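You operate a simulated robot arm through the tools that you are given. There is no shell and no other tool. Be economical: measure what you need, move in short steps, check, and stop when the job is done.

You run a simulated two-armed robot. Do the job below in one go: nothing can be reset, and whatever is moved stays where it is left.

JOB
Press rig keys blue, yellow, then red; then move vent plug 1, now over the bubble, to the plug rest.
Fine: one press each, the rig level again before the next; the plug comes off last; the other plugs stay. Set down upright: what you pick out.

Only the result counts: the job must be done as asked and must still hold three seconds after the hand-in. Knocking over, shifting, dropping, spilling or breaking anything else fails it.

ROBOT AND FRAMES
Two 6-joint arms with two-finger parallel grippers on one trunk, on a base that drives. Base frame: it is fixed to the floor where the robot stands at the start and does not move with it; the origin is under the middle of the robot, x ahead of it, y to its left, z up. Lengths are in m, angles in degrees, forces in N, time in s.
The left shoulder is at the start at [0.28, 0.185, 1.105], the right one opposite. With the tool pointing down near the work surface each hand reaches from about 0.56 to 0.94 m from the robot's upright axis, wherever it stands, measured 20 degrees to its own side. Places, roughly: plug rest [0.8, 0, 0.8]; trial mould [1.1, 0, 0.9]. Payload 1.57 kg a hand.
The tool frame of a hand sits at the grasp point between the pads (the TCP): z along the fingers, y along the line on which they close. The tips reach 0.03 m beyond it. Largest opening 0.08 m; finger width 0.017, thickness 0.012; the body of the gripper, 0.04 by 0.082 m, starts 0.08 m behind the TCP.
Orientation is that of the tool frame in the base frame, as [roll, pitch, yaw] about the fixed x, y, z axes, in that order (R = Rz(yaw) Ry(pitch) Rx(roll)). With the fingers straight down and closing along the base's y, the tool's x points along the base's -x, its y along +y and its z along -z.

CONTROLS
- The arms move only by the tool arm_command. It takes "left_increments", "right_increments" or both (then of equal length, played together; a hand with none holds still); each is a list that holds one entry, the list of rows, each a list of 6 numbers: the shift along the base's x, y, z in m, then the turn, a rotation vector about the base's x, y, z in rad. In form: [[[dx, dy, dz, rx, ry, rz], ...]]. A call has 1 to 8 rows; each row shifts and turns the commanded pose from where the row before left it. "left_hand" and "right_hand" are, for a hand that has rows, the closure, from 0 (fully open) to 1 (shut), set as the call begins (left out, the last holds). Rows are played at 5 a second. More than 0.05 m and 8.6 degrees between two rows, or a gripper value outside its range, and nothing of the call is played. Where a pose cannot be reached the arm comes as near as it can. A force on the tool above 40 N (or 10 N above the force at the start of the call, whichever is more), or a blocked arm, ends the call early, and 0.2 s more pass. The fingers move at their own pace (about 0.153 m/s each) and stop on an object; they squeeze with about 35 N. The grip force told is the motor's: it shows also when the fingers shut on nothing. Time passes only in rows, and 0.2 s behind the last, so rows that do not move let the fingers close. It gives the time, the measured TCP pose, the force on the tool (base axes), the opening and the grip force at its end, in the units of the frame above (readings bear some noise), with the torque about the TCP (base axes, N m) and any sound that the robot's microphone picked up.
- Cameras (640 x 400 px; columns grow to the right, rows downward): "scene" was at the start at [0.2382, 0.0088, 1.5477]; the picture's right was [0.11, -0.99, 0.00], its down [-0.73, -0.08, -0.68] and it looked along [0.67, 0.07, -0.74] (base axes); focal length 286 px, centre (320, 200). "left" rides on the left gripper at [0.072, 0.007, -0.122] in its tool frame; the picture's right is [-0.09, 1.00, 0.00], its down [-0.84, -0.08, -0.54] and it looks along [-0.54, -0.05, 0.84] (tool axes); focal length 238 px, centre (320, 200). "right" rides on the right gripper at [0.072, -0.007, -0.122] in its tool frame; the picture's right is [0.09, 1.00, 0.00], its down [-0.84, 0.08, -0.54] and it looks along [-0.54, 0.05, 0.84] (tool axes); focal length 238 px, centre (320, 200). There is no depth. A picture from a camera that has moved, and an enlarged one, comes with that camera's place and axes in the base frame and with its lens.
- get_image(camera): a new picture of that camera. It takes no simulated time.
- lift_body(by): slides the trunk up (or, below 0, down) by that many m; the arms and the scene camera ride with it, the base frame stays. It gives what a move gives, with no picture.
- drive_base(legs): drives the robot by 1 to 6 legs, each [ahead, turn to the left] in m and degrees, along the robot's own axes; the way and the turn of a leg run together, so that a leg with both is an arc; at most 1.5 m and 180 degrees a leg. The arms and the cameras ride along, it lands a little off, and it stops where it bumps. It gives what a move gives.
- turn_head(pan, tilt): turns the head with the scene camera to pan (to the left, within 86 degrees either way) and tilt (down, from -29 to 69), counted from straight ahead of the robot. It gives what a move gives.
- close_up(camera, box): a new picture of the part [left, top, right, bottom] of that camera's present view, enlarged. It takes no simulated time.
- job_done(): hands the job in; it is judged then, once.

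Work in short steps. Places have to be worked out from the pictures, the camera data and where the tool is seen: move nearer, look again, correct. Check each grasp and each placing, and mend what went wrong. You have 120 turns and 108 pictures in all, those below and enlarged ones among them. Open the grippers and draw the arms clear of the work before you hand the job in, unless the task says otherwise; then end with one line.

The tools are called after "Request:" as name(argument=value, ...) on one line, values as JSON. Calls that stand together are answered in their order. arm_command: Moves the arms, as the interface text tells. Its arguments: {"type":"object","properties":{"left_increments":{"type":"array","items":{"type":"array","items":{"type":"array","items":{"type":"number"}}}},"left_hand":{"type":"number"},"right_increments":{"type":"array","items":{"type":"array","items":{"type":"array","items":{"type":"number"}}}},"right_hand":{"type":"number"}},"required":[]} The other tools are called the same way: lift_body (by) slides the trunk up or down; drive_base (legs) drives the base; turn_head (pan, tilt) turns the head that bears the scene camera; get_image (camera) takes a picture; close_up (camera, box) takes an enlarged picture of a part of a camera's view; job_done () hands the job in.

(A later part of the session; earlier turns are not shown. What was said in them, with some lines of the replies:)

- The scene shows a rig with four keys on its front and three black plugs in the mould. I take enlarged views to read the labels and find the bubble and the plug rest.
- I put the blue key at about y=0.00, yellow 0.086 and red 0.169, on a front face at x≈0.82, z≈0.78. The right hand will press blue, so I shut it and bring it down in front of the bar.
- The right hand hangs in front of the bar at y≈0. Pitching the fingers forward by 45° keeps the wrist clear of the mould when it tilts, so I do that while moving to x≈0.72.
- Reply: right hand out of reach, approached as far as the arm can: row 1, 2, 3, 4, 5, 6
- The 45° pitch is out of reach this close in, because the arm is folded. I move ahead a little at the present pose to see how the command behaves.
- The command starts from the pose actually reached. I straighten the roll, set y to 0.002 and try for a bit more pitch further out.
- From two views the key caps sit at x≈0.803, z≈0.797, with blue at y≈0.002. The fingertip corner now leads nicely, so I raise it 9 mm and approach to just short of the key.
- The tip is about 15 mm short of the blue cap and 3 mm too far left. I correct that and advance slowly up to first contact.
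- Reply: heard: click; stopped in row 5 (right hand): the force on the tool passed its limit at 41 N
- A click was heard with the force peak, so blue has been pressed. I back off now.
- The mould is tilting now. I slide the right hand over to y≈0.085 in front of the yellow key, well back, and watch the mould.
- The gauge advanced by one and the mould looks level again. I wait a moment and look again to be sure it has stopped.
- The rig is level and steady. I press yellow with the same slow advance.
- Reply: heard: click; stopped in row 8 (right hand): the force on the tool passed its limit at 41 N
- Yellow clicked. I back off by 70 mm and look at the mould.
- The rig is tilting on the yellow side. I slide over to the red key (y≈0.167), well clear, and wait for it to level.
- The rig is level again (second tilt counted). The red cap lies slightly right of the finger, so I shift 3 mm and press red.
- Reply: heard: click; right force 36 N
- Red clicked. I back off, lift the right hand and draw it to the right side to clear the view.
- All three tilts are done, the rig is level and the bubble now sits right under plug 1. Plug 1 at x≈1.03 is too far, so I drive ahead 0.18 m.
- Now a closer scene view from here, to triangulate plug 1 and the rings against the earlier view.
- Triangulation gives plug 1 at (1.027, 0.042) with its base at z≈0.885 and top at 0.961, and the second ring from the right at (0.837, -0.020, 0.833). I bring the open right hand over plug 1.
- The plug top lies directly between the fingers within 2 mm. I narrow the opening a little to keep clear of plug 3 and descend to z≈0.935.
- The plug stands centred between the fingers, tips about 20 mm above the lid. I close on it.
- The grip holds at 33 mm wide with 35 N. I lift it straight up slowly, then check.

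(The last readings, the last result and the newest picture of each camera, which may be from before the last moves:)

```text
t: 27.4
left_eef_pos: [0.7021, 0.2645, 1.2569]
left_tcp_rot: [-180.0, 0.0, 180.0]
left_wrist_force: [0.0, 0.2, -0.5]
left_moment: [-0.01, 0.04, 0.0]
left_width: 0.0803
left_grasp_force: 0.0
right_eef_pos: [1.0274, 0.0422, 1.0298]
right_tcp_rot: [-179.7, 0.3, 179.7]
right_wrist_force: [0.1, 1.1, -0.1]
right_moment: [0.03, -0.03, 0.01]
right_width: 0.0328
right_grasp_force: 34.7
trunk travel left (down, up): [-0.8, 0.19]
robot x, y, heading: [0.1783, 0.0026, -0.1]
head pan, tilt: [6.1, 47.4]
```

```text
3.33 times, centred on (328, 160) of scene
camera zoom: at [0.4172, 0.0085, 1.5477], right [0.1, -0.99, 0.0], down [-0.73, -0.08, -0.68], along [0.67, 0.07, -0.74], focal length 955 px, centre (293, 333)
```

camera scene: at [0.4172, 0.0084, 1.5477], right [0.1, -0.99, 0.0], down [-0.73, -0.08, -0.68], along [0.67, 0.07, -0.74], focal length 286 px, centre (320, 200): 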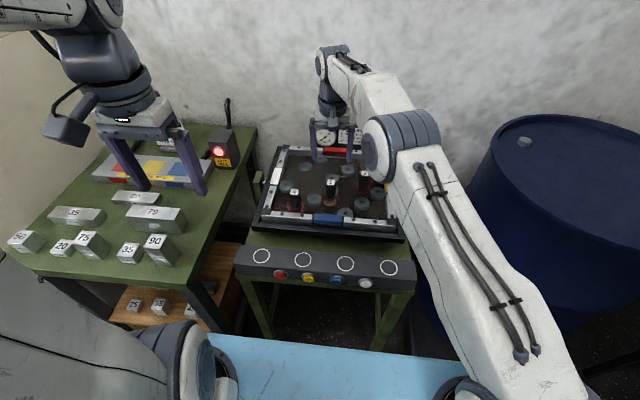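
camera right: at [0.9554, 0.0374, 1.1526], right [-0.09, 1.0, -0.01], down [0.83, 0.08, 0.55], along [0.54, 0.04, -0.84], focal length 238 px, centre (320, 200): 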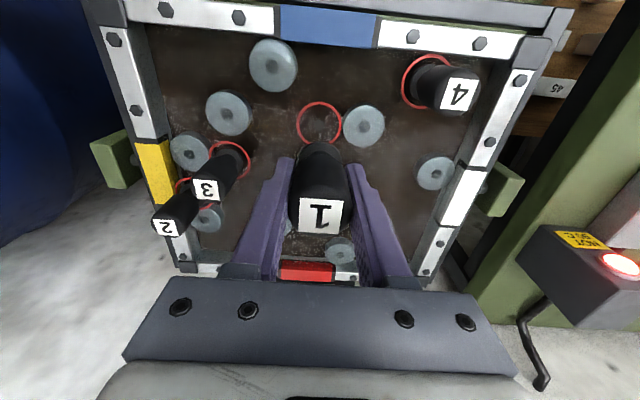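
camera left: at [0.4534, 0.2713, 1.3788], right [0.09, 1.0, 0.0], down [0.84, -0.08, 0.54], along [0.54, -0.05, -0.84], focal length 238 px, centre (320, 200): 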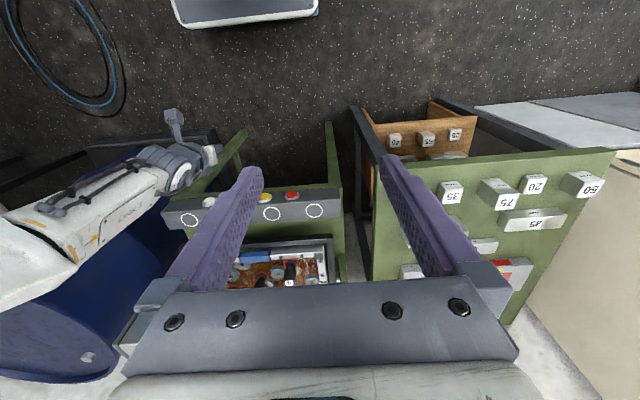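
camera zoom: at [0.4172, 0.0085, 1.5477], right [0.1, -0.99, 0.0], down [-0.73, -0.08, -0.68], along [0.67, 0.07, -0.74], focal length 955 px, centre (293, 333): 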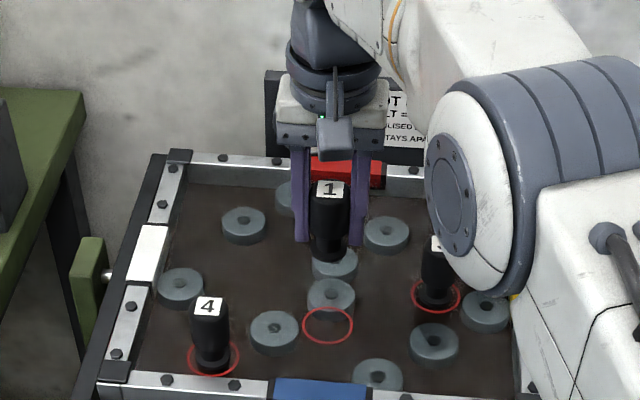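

Plug 1 is off, upright in the grip, the bubble is gone and the other plugs are undisturbed. I carry it over the front rail to above the ring at (0.837, -0.020).

Request:
arm_command(right_increments=[[[-0.0317, -0.0103, 0.004, 0, 0, 0], [-0.0317, -0.0103, 0, 0, 0, 0], [-0.0317, -0.0103, 0, 0, 0, 0], [-0.0317, -0.0103, 0, 0, 0, 0], [-0.0317, -0.0103, 0, 0, 0, 0], [-0.0317, -0.0103, 0, 0, 0, 0], [0, 0, 0, 0, 0, 0]]])

Request:
get_image(camera="right")

Request:
get_image(camera="scene")

```text
t: 28.9
left_eef_pos: [0.7035, 0.264, 1.2568]
left_tcp_rot: [-179.9, 0.0, 179.8]
left_wrist_force: [0.2, -0.4, -0.4]
left_moment: [-0.01, 0.02, -0.01]
left_width: 0.0801
left_grasp_force: 0.0
right_eef_pos: [0.8356, -0.0217, 1.0329]
right_tcp_rot: [-179.6, 0.4, 179.7]
right_wrist_force: [0.3, 0.0, -1.2]
right_moment: [-0.02, 0.0, 0.0]
right_width: 0.033
right_grasp_force: 35.0
trunk travel left (down, up): [-0.8, 0.19]
robot x, y, heading: [0.18, 0.0024, -0.1]
head pan, tilt: [6.1, 47.4]
```

```text
71 pictures are left
camera right: at [0.7637, -0.0263, 1.156], right [-0.09, 1.0, -0.01], down [0.83, 0.08, 0.55], along [0.55, 0.04, -0.84], focal length 238 px, centre (320, 200)
```

right: 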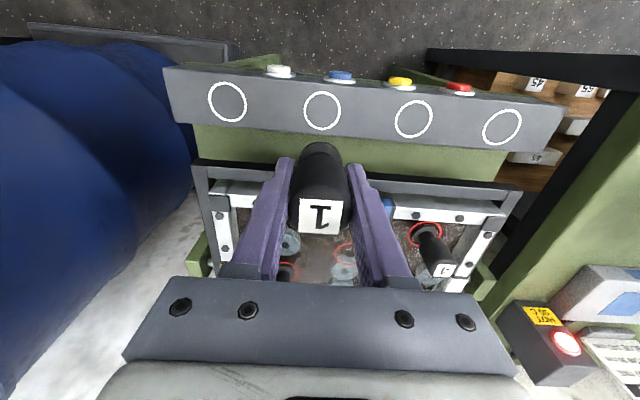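

```text
70 pictures are left
camera scene: at [0.4171, 0.0085, 1.5477], right [0.1, -0.99, 0.0], down [-0.73, -0.08, -0.68], along [0.67, 0.07, -0.74], focal length 286 px, centre (320, 200)
```

scene: 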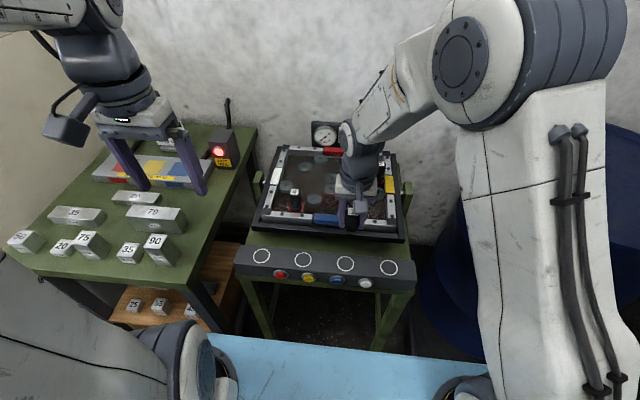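

The ring in the hand camera computes to (0.836, -0.021), right below the tool. I descend to z≈0.895.

Request:
arm_command(right_increments=[[[0, 0, -0.03, 0, 0, 0], [0, 0, -0.03, 0, 0, 0], [0, 0, -0.03, 0, 0, 0], [0, 0, -0.025, 0, 0, 0], [0, 0, -0.02, 0, 0, 0], [0, 0, 0, 0, 0, 0]]])

Request:
get_image(camera="right")

Request:
close_up(camera="scene", box=[232, 180, 424, 300])

```text
t: 30.4
left_eef_pos: [0.7033, 0.2643, 1.256]
left_tcp_rot: [-180.0, -0.1, 180.0]
left_wrist_force: [-0.5, 0.3, 0.0]
left_moment: [0.01, -0.01, 0.03]
left_width: 0.0803
left_grasp_force: 0.1
right_eef_pos: [0.837, -0.0202, 0.8984]
right_tcp_rot: [-179.7, 0.3, 179.7]
right_wrist_force: [1.1, 0.9, -0.3]
right_moment: [-0.01, -0.01, 0.0]
right_width: 0.0328
right_grasp_force: 34.5
trunk travel left (down, up): [-0.8, 0.19]
robot x, y, heading: [0.1798, -0.0002, -0.1]
head pan, tilt: [6.1, 47.4]
```

```text
69 pictures are left
camera right: at [0.7646, -0.0249, 1.0205], right [-0.09, 1.0, -0.01], down [0.83, 0.08, 0.55], along [0.55, 0.04, -0.84], focal length 238 px, centre (320, 200)
```

right: 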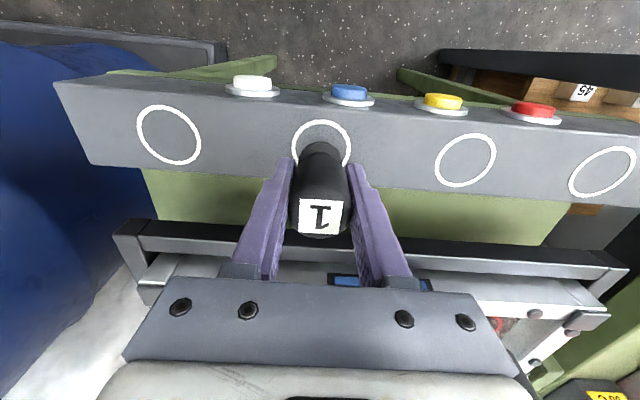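

```text
3.33 times, centred on (328, 240) of scene
camera zoom: at [0.4174, 0.0086, 1.5477], right [0.1, -0.99, 0.0], down [-0.73, -0.08, -0.68], along [0.67, 0.07, -0.74], focal length 955 px, centre (293, 67)
```

zoom: 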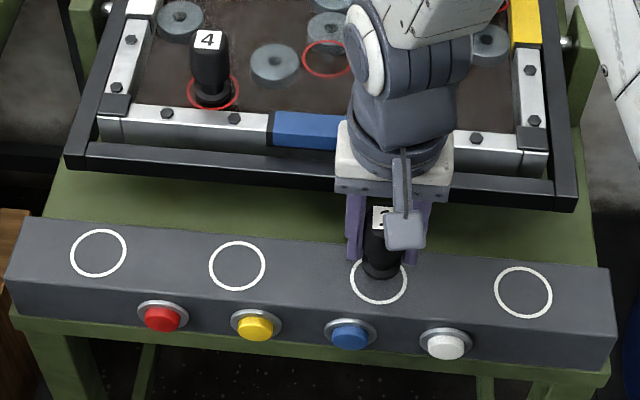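

The plug is right over the ring, about 15 mm up. I lower 10 mm, then by small steps while reading the force.

Request:
arm_command(right_increments=[[[0, 0, -0.005, 0, 0, 0], [0, 0, -0.005, 0, 0, 0], [0, 0, -0.002, 0, 0, 0]]])

Request:
arm_command(right_increments=[[[0, 0, -0.0015, 0, 0, 0], [0, 0, -0.0015, 0, 0, 0]]])

Request:
close_up(camera="scene", box=[320, 220, 384, 260])

```text
t: 31.1
left_eef_pos: [0.7031, 0.265, 1.256]
left_tcp_rot: [180.0, 0.0, 179.9]
left_wrist_force: [0.1, -0.6, 0.3]
left_moment: [0.01, -0.05, 0.03]
left_width: 0.0799
left_grasp_force: 0.1
right_eef_pos: [0.8362, -0.0205, 0.888]
right_tcp_rot: [-179.6, 0.4, 179.6]
right_wrist_force: [-0.2, 0.1, -0.7]
right_moment: [-0.01, -0.01, -0.02]
right_width: 0.0328
right_grasp_force: 35.3
trunk travel left (down, up): [-0.8, 0.19]
robot x, y, heading: [0.1792, -0.0017, -0.0]
head pan, tilt: [6.1, 47.4]
```

```text
t: 31.8
left_eef_pos: [0.703, 0.2649, 1.2568]
left_tcp_rot: [179.9, 0.0, 180.0]
left_wrist_force: [-1.0, -0.2, 0.9]
left_moment: [-0.01, 0.02, 0.01]
left_width: 0.0801
left_grasp_force: 0.0
right_eef_pos: [0.8369, -0.0211, 0.884]
right_tcp_rot: [-179.7, 0.3, 179.8]
right_wrist_force: [0.0, 0.3, -0.8]
right_moment: [-0.01, -0.01, -0.03]
right_width: 0.0329
right_grasp_force: 34.8
trunk travel left (down, up): [-0.8, 0.19]
robot x, y, heading: [0.1753, 0.0004, -0.1]
head pan, tilt: [6.1, 47.4]
```

```text
10.00 times, centred on (352, 240) of scene
camera zoom: at [0.4173, 0.0085, 1.5477], right [0.1, -0.99, 0.0], down [-0.73, -0.08, -0.68], along [0.67, 0.07, -0.74], focal length 2864 px, centre (0, -200)
```

zoom: 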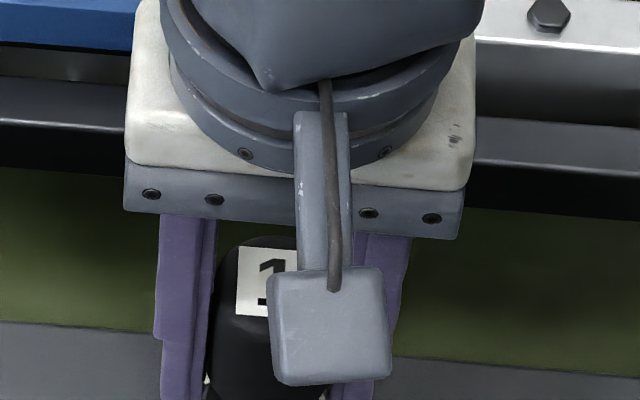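

No contact yet. I keep lowering in 1–2 mm steps, watching the force.

Request:
arm_command(right_increments=[[[0, 0, -0.0015, 0, 0, 0], [0, 0, -0.001, 0, 0, 0]]])

Request:
close_up(camera="scene", box=[320, 240, 384, 280])

```text
t: 32.4
left_eef_pos: [0.7035, 0.264, 1.2564]
left_tcp_rot: [-180.0, -0.1, 179.8]
left_wrist_force: [0.0, 0.4, 0.1]
left_moment: [-0.01, 0.0, 0.01]
left_width: 0.0799
left_grasp_force: 0.0
right_eef_pos: [0.8363, -0.0209, 0.8811]
right_tcp_rot: [-179.6, 0.4, 179.6]
right_wrist_force: [0.2, 0.4, -1.2]
right_moment: [0.0, -0.03, 0.03]
right_width: 0.0331
right_grasp_force: 34.7
trunk travel left (down, up): [-0.8, 0.19]
robot x, y, heading: [0.1797, -0.0034, -0.0]
head pan, tilt: [6.1, 47.4]
```

```text
10.00 times, centred on (352, 260) of scene
camera zoom: at [0.4173, 0.0085, 1.5477], right [0.1, -0.99, 0.0], down [-0.73, -0.08, -0.68], along [0.67, 0.07, -0.74], focal length 2864 px, centre (0, -400)
```

zoom: 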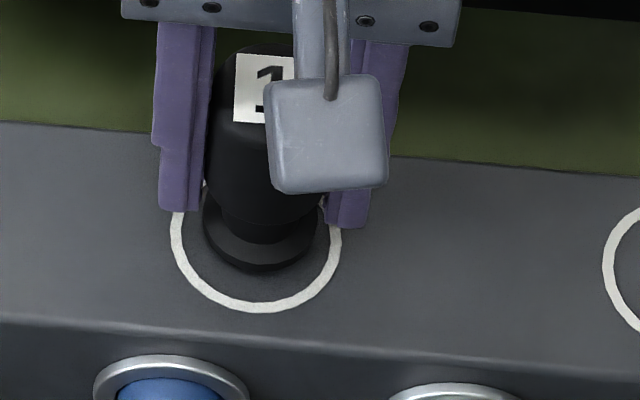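

The foot still shows roughly 6–8 mm of gap and is well centred in the ring. I lower 4 mm, then go by millimetres.

Request:
arm_command(right_increments=[[[0, 0, -0.002, 0, 0, 0], [0, 0, -0.001, 0, 0, 0]]])

Request:
arm_command(right_increments=[[[0, 0, -0.001, 0, 0, 0], [0, 0, -0.001, 0, 0, 0]]])

Request:
close_up(camera="scene", box=[320, 240, 384, 280])

```text
t: 33.0
left_eef_pos: [0.7022, 0.2642, 1.2572]
left_tcp_rot: [-180.0, 0.1, 179.9]
left_wrist_force: [-0.4, -0.4, -0.1]
left_moment: [-0.01, 0.02, -0.04]
left_width: 0.08
left_grasp_force: 0.0
right_eef_pos: [0.8381, -0.0216, 0.8789]
right_tcp_rot: [-179.7, 0.3, 179.7]
right_wrist_force: [0.3, 0.4, -0.4]
right_moment: [-0.02, 0.03, -0.02]
right_width: 0.0332
right_grasp_force: 34.5
trunk travel left (down, up): [-0.8, 0.19]
robot x, y, heading: [0.1779, 0.003, -0.2]
head pan, tilt: [6.1, 47.4]
```

```text
t: 33.5
left_eef_pos: [0.7036, 0.2639, 1.2559]
left_tcp_rot: [-180.0, 0.0, 179.9]
left_wrist_force: [0.5, -0.6, 0.3]
left_moment: [0.01, 0.02, 0.01]
left_width: 0.0801
left_grasp_force: 0.1
right_eef_pos: [0.8379, -0.0204, 0.8755]
right_tcp_rot: [-179.7, 0.4, 179.7]
right_wrist_force: [-0.1, 0.2, -1.8]
right_moment: [0.02, -0.02, 0.01]
right_width: 0.0331
right_grasp_force: 35.1
trunk travel left (down, up): [-0.8, 0.19]
robot x, y, heading: [0.1791, -0.0008, 0.3]
head pan, tilt: [6.1, 47.4]
```

```text
10.00 times, centred on (352, 260) of scene
camera zoom: at [0.4173, 0.0085, 1.5477], right [0.1, -0.99, 0.0], down [-0.73, -0.08, -0.68], along [0.67, 0.07, -0.74], focal length 2864 px, centre (0, -400)
```

zoom: 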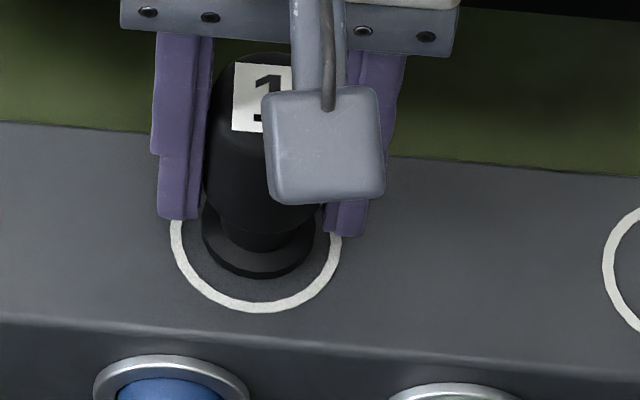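

Still little force. I take further 1 mm steps.

Request:
arm_command(right_increments=[[[0, 0, -0.001, 0, 0, 0]]])

Request:
arm_command(right_increments=[[[0, 0, -0.001, 0, 0, 0]]])

Request:
close_up(camera="scene", box=[320, 240, 384, 280])

```text
t: 34.0
left_eef_pos: [0.7032, 0.2649, 1.257]
left_tcp_rot: [-179.9, 0.0, 179.9]
left_wrist_force: [-0.9, 0.4, 0.1]
left_moment: [0.01, 0.0, -0.03]
left_width: 0.08
left_grasp_force: 0.1
right_eef_pos: [0.8383, -0.0209, 0.8762]
right_tcp_rot: [-179.7, 0.4, 179.7]
right_wrist_force: [-1.5, 0.8, 2.3]
right_moment: [0.05, 0.09, -0.01]
right_width: 0.0332
right_grasp_force: 35.4
trunk travel left (down, up): [-0.8, 0.19]
robot x, y, heading: [0.1785, 0.0026, 0.2]
head pan, tilt: [6.1, 47.4]
```

```text
t: 34.4
left_eef_pos: [0.7034, 0.2647, 1.2584]
left_tcp_rot: [180.0, 0.0, -180.0]
left_wrist_force: [0.3, -1.0, 0.5]
left_moment: [0.01, -0.01, -0.03]
left_width: 0.0801
left_grasp_force: 0.1
right_eef_pos: [0.8367, -0.0208, 0.8745]
right_tcp_rot: [-179.7, 0.5, 179.7]
right_wrist_force: [-2.8, -3.7, 16.7]
right_moment: [0.13, 0.22, 0.02]
right_width: 0.0331
right_grasp_force: 34.9
trunk travel left (down, up): [-0.8, 0.19]
robot x, y, heading: [0.1802, -0.0004, 0.1]
head pan, tilt: [6.1, 47.4]
```

```text
10.00 times, centred on (352, 260) of scene
camera zoom: at [0.4164, 0.0083, 1.5482], right [0.1, -0.99, 0.0], down [-0.73, -0.08, -0.68], along [0.67, 0.07, -0.74], focal length 2864 px, centre (0, -400)
```

zoom: 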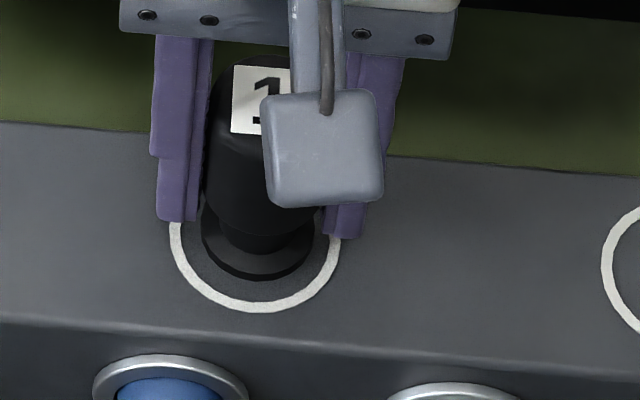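

Contact is made at 17 N with the foot inside the ring. I relieve the press by 1 mm and open gently.

Request:
arm_command(right_increments=[[[0, 0, 0.001, 0, 0, 0], [0, 0, 0, 0, 0, 0]]])

Request:
arm_command(right_increments=[[[0, 0, 0, 0, 0, 0], [0, 0, 0, 0, 0, 0], [0, 0, 0, 0, 0, 0]]], right_hand=0.2)

Request:
close_up(camera="scene", box=[320, 240, 384, 280])

Request:
get_image(camera="right")

```text
t: 35.0
left_eef_pos: [0.7037, 0.2635, 1.2573]
left_tcp_rot: [-180.0, 0.1, 179.8]
left_wrist_force: [-0.3, -0.7, -0.5]
left_moment: [0.01, -0.03, -0.01]
left_width: 0.08
left_grasp_force: 0.0
right_eef_pos: [0.8375, -0.021, 0.8747]
right_tcp_rot: [-179.7, 0.4, 179.6]
right_wrist_force: [0.0, -1.4, 13.1]
right_moment: [0.1, 0.05, 0.03]
right_width: 0.033
right_grasp_force: 34.9
trunk travel left (down, up): [-0.8, 0.19]
robot x, y, heading: [0.1806, -0.0008, 0.1]
head pan, tilt: [6.1, 47.4]
```

```text
t: 35.8
left_eef_pos: [0.7036, 0.2649, 1.2573]
left_tcp_rot: [180.0, 0.0, 179.8]
left_wrist_force: [-0.3, -0.7, -0.5]
left_moment: [0.0, 0.02, -0.03]
left_width: 0.0799
left_grasp_force: 0.3
right_eef_pos: [0.8366, -0.02, 0.8755]
right_tcp_rot: [-179.7, 0.4, 179.7]
right_wrist_force: [0.0, 0.3, -0.2]
right_moment: [-0.01, 0.0, 0.02]
right_width: 0.064
right_grasp_force: 0.1
trunk travel left (down, up): [-0.8, 0.19]
robot x, y, heading: [0.1785, 0.0004, -0.2]
head pan, tilt: [6.1, 47.4]
```

```text
10.00 times, centred on (352, 260) of scene
camera zoom: at [0.4173, 0.0085, 1.5477], right [0.1, -0.99, 0.0], down [-0.73, -0.08, -0.68], along [0.67, 0.07, -0.74], focal length 2864 px, centre (0, -400)
```

zoom: 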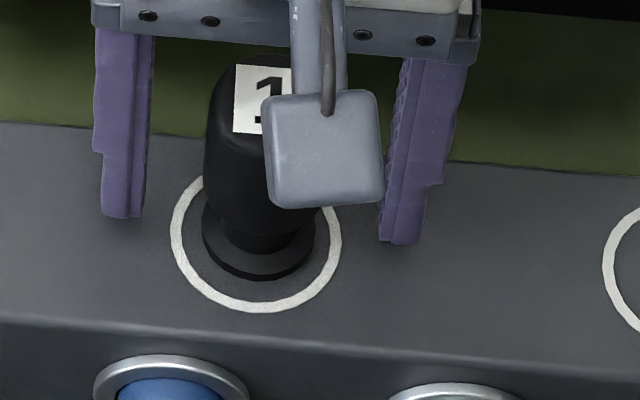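

```text
62 pictures are left
camera right: at [0.7651, -0.0248, 0.9972], right [-0.09, 1.0, -0.01], down [0.83, 0.08, 0.55], along [0.55, 0.04, -0.84], focal length 238 px, centre (320, 200)
```

right: 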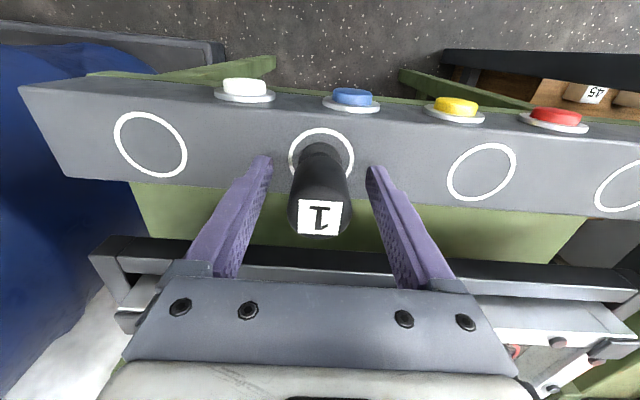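

The plug stands free and upright inside the ring. I raise the hand straight up and draw it back to the right, clear of the work.

Request:
arm_command(right_increments=[[[0, 0, 0.02, 0, 0, 0], [0, 0, 0.03, 0, 0, 0], [0, 0, 0.04, 0, 0, 0], [0, 0, 0.04, 0, 0, 0], [0, 0, 0.04, 0, 0, 0], [0, 0, 0.04, 0, 0, 0], [0, 0, 0.04, 0, 0, 0]]])

Request:
arm_command(right_increments=[[[0, -0.04, 0.01, 0, 0, 0], [0, -0.04, 0.01, 0, 0, 0], [0, -0.04, 0.01, 0, 0, 0], [0, -0.04, 0.01, 0, 0, 0], [0, -0.04, 0.01, 0, 0, 0], [0, 0, 0, 0, 0, 0]]], right_hand=0)

Request:
close_up(camera="scene", box=[224, 130, 432, 300])

```text
t: 37.4
left_eef_pos: [0.7041, 0.265, 1.2563]
left_tcp_rot: [-180.0, 0.0, 180.0]
left_wrist_force: [-0.2, 0.5, 0.5]
left_moment: [0.01, 0.01, 0.0]
left_width: 0.0798
left_grasp_force: 0.1
right_eef_pos: [0.837, -0.0233, 1.126]
right_tcp_rot: [-179.7, 0.4, 179.7]
right_wrist_force: [0.4, -0.4, -0.2]
right_moment: [0.02, 0.02, -0.02]
right_width: 0.064
right_grasp_force: 0.0
trunk travel left (down, up): [-0.8, 0.19]
robot x, y, heading: [0.1827, 0.0017, -0.2]
head pan, tilt: [6.1, 47.4]
```

```text
t: 38.8
left_eef_pos: [0.7044, 0.2642, 1.2563]
left_tcp_rot: [180.0, 0.0, 179.9]
left_wrist_force: [0.0, -0.7, -1.0]
left_moment: [0.04, 0.04, -0.01]
left_width: 0.0801
left_grasp_force: 0.1
right_eef_pos: [0.8393, -0.2195, 1.1747]
right_tcp_rot: [-179.8, 0.5, 179.8]
right_wrist_force: [-0.3, -0.7, 0.4]
right_moment: [-0.03, 0.0, 0.01]
right_width: 0.0801
right_grasp_force: 0.2
trunk travel left (down, up): [-0.8, 0.19]
robot x, y, heading: [0.1761, -0.0003, 0.1]
head pan, tilt: [6.1, 47.4]
```

```text
2.35 times, centred on (328, 215) of scene
camera zoom: at [0.4172, 0.0083, 1.5477], right [0.1, -0.99, 0.0], down [-0.73, -0.08, -0.68], along [0.67, 0.07, -0.74], focal length 674 px, centre (301, 165)
```

zoom: 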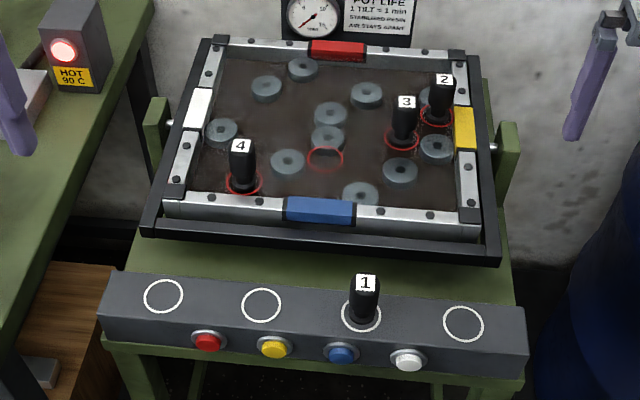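

Plug 1 stands upright in its ring, plugs 2, 3 and 4 are in place, the rig is level and both hands are open and clear. I hand in.

Request:
job_done()

```text
The job is handed in.
```

I pressed blue, yellow and red once each, with the rig level before each next press, then moved vent plug 1 off the bubble to stand upright on the plug rest; plugs 2, 3 and 4 stayed in place.
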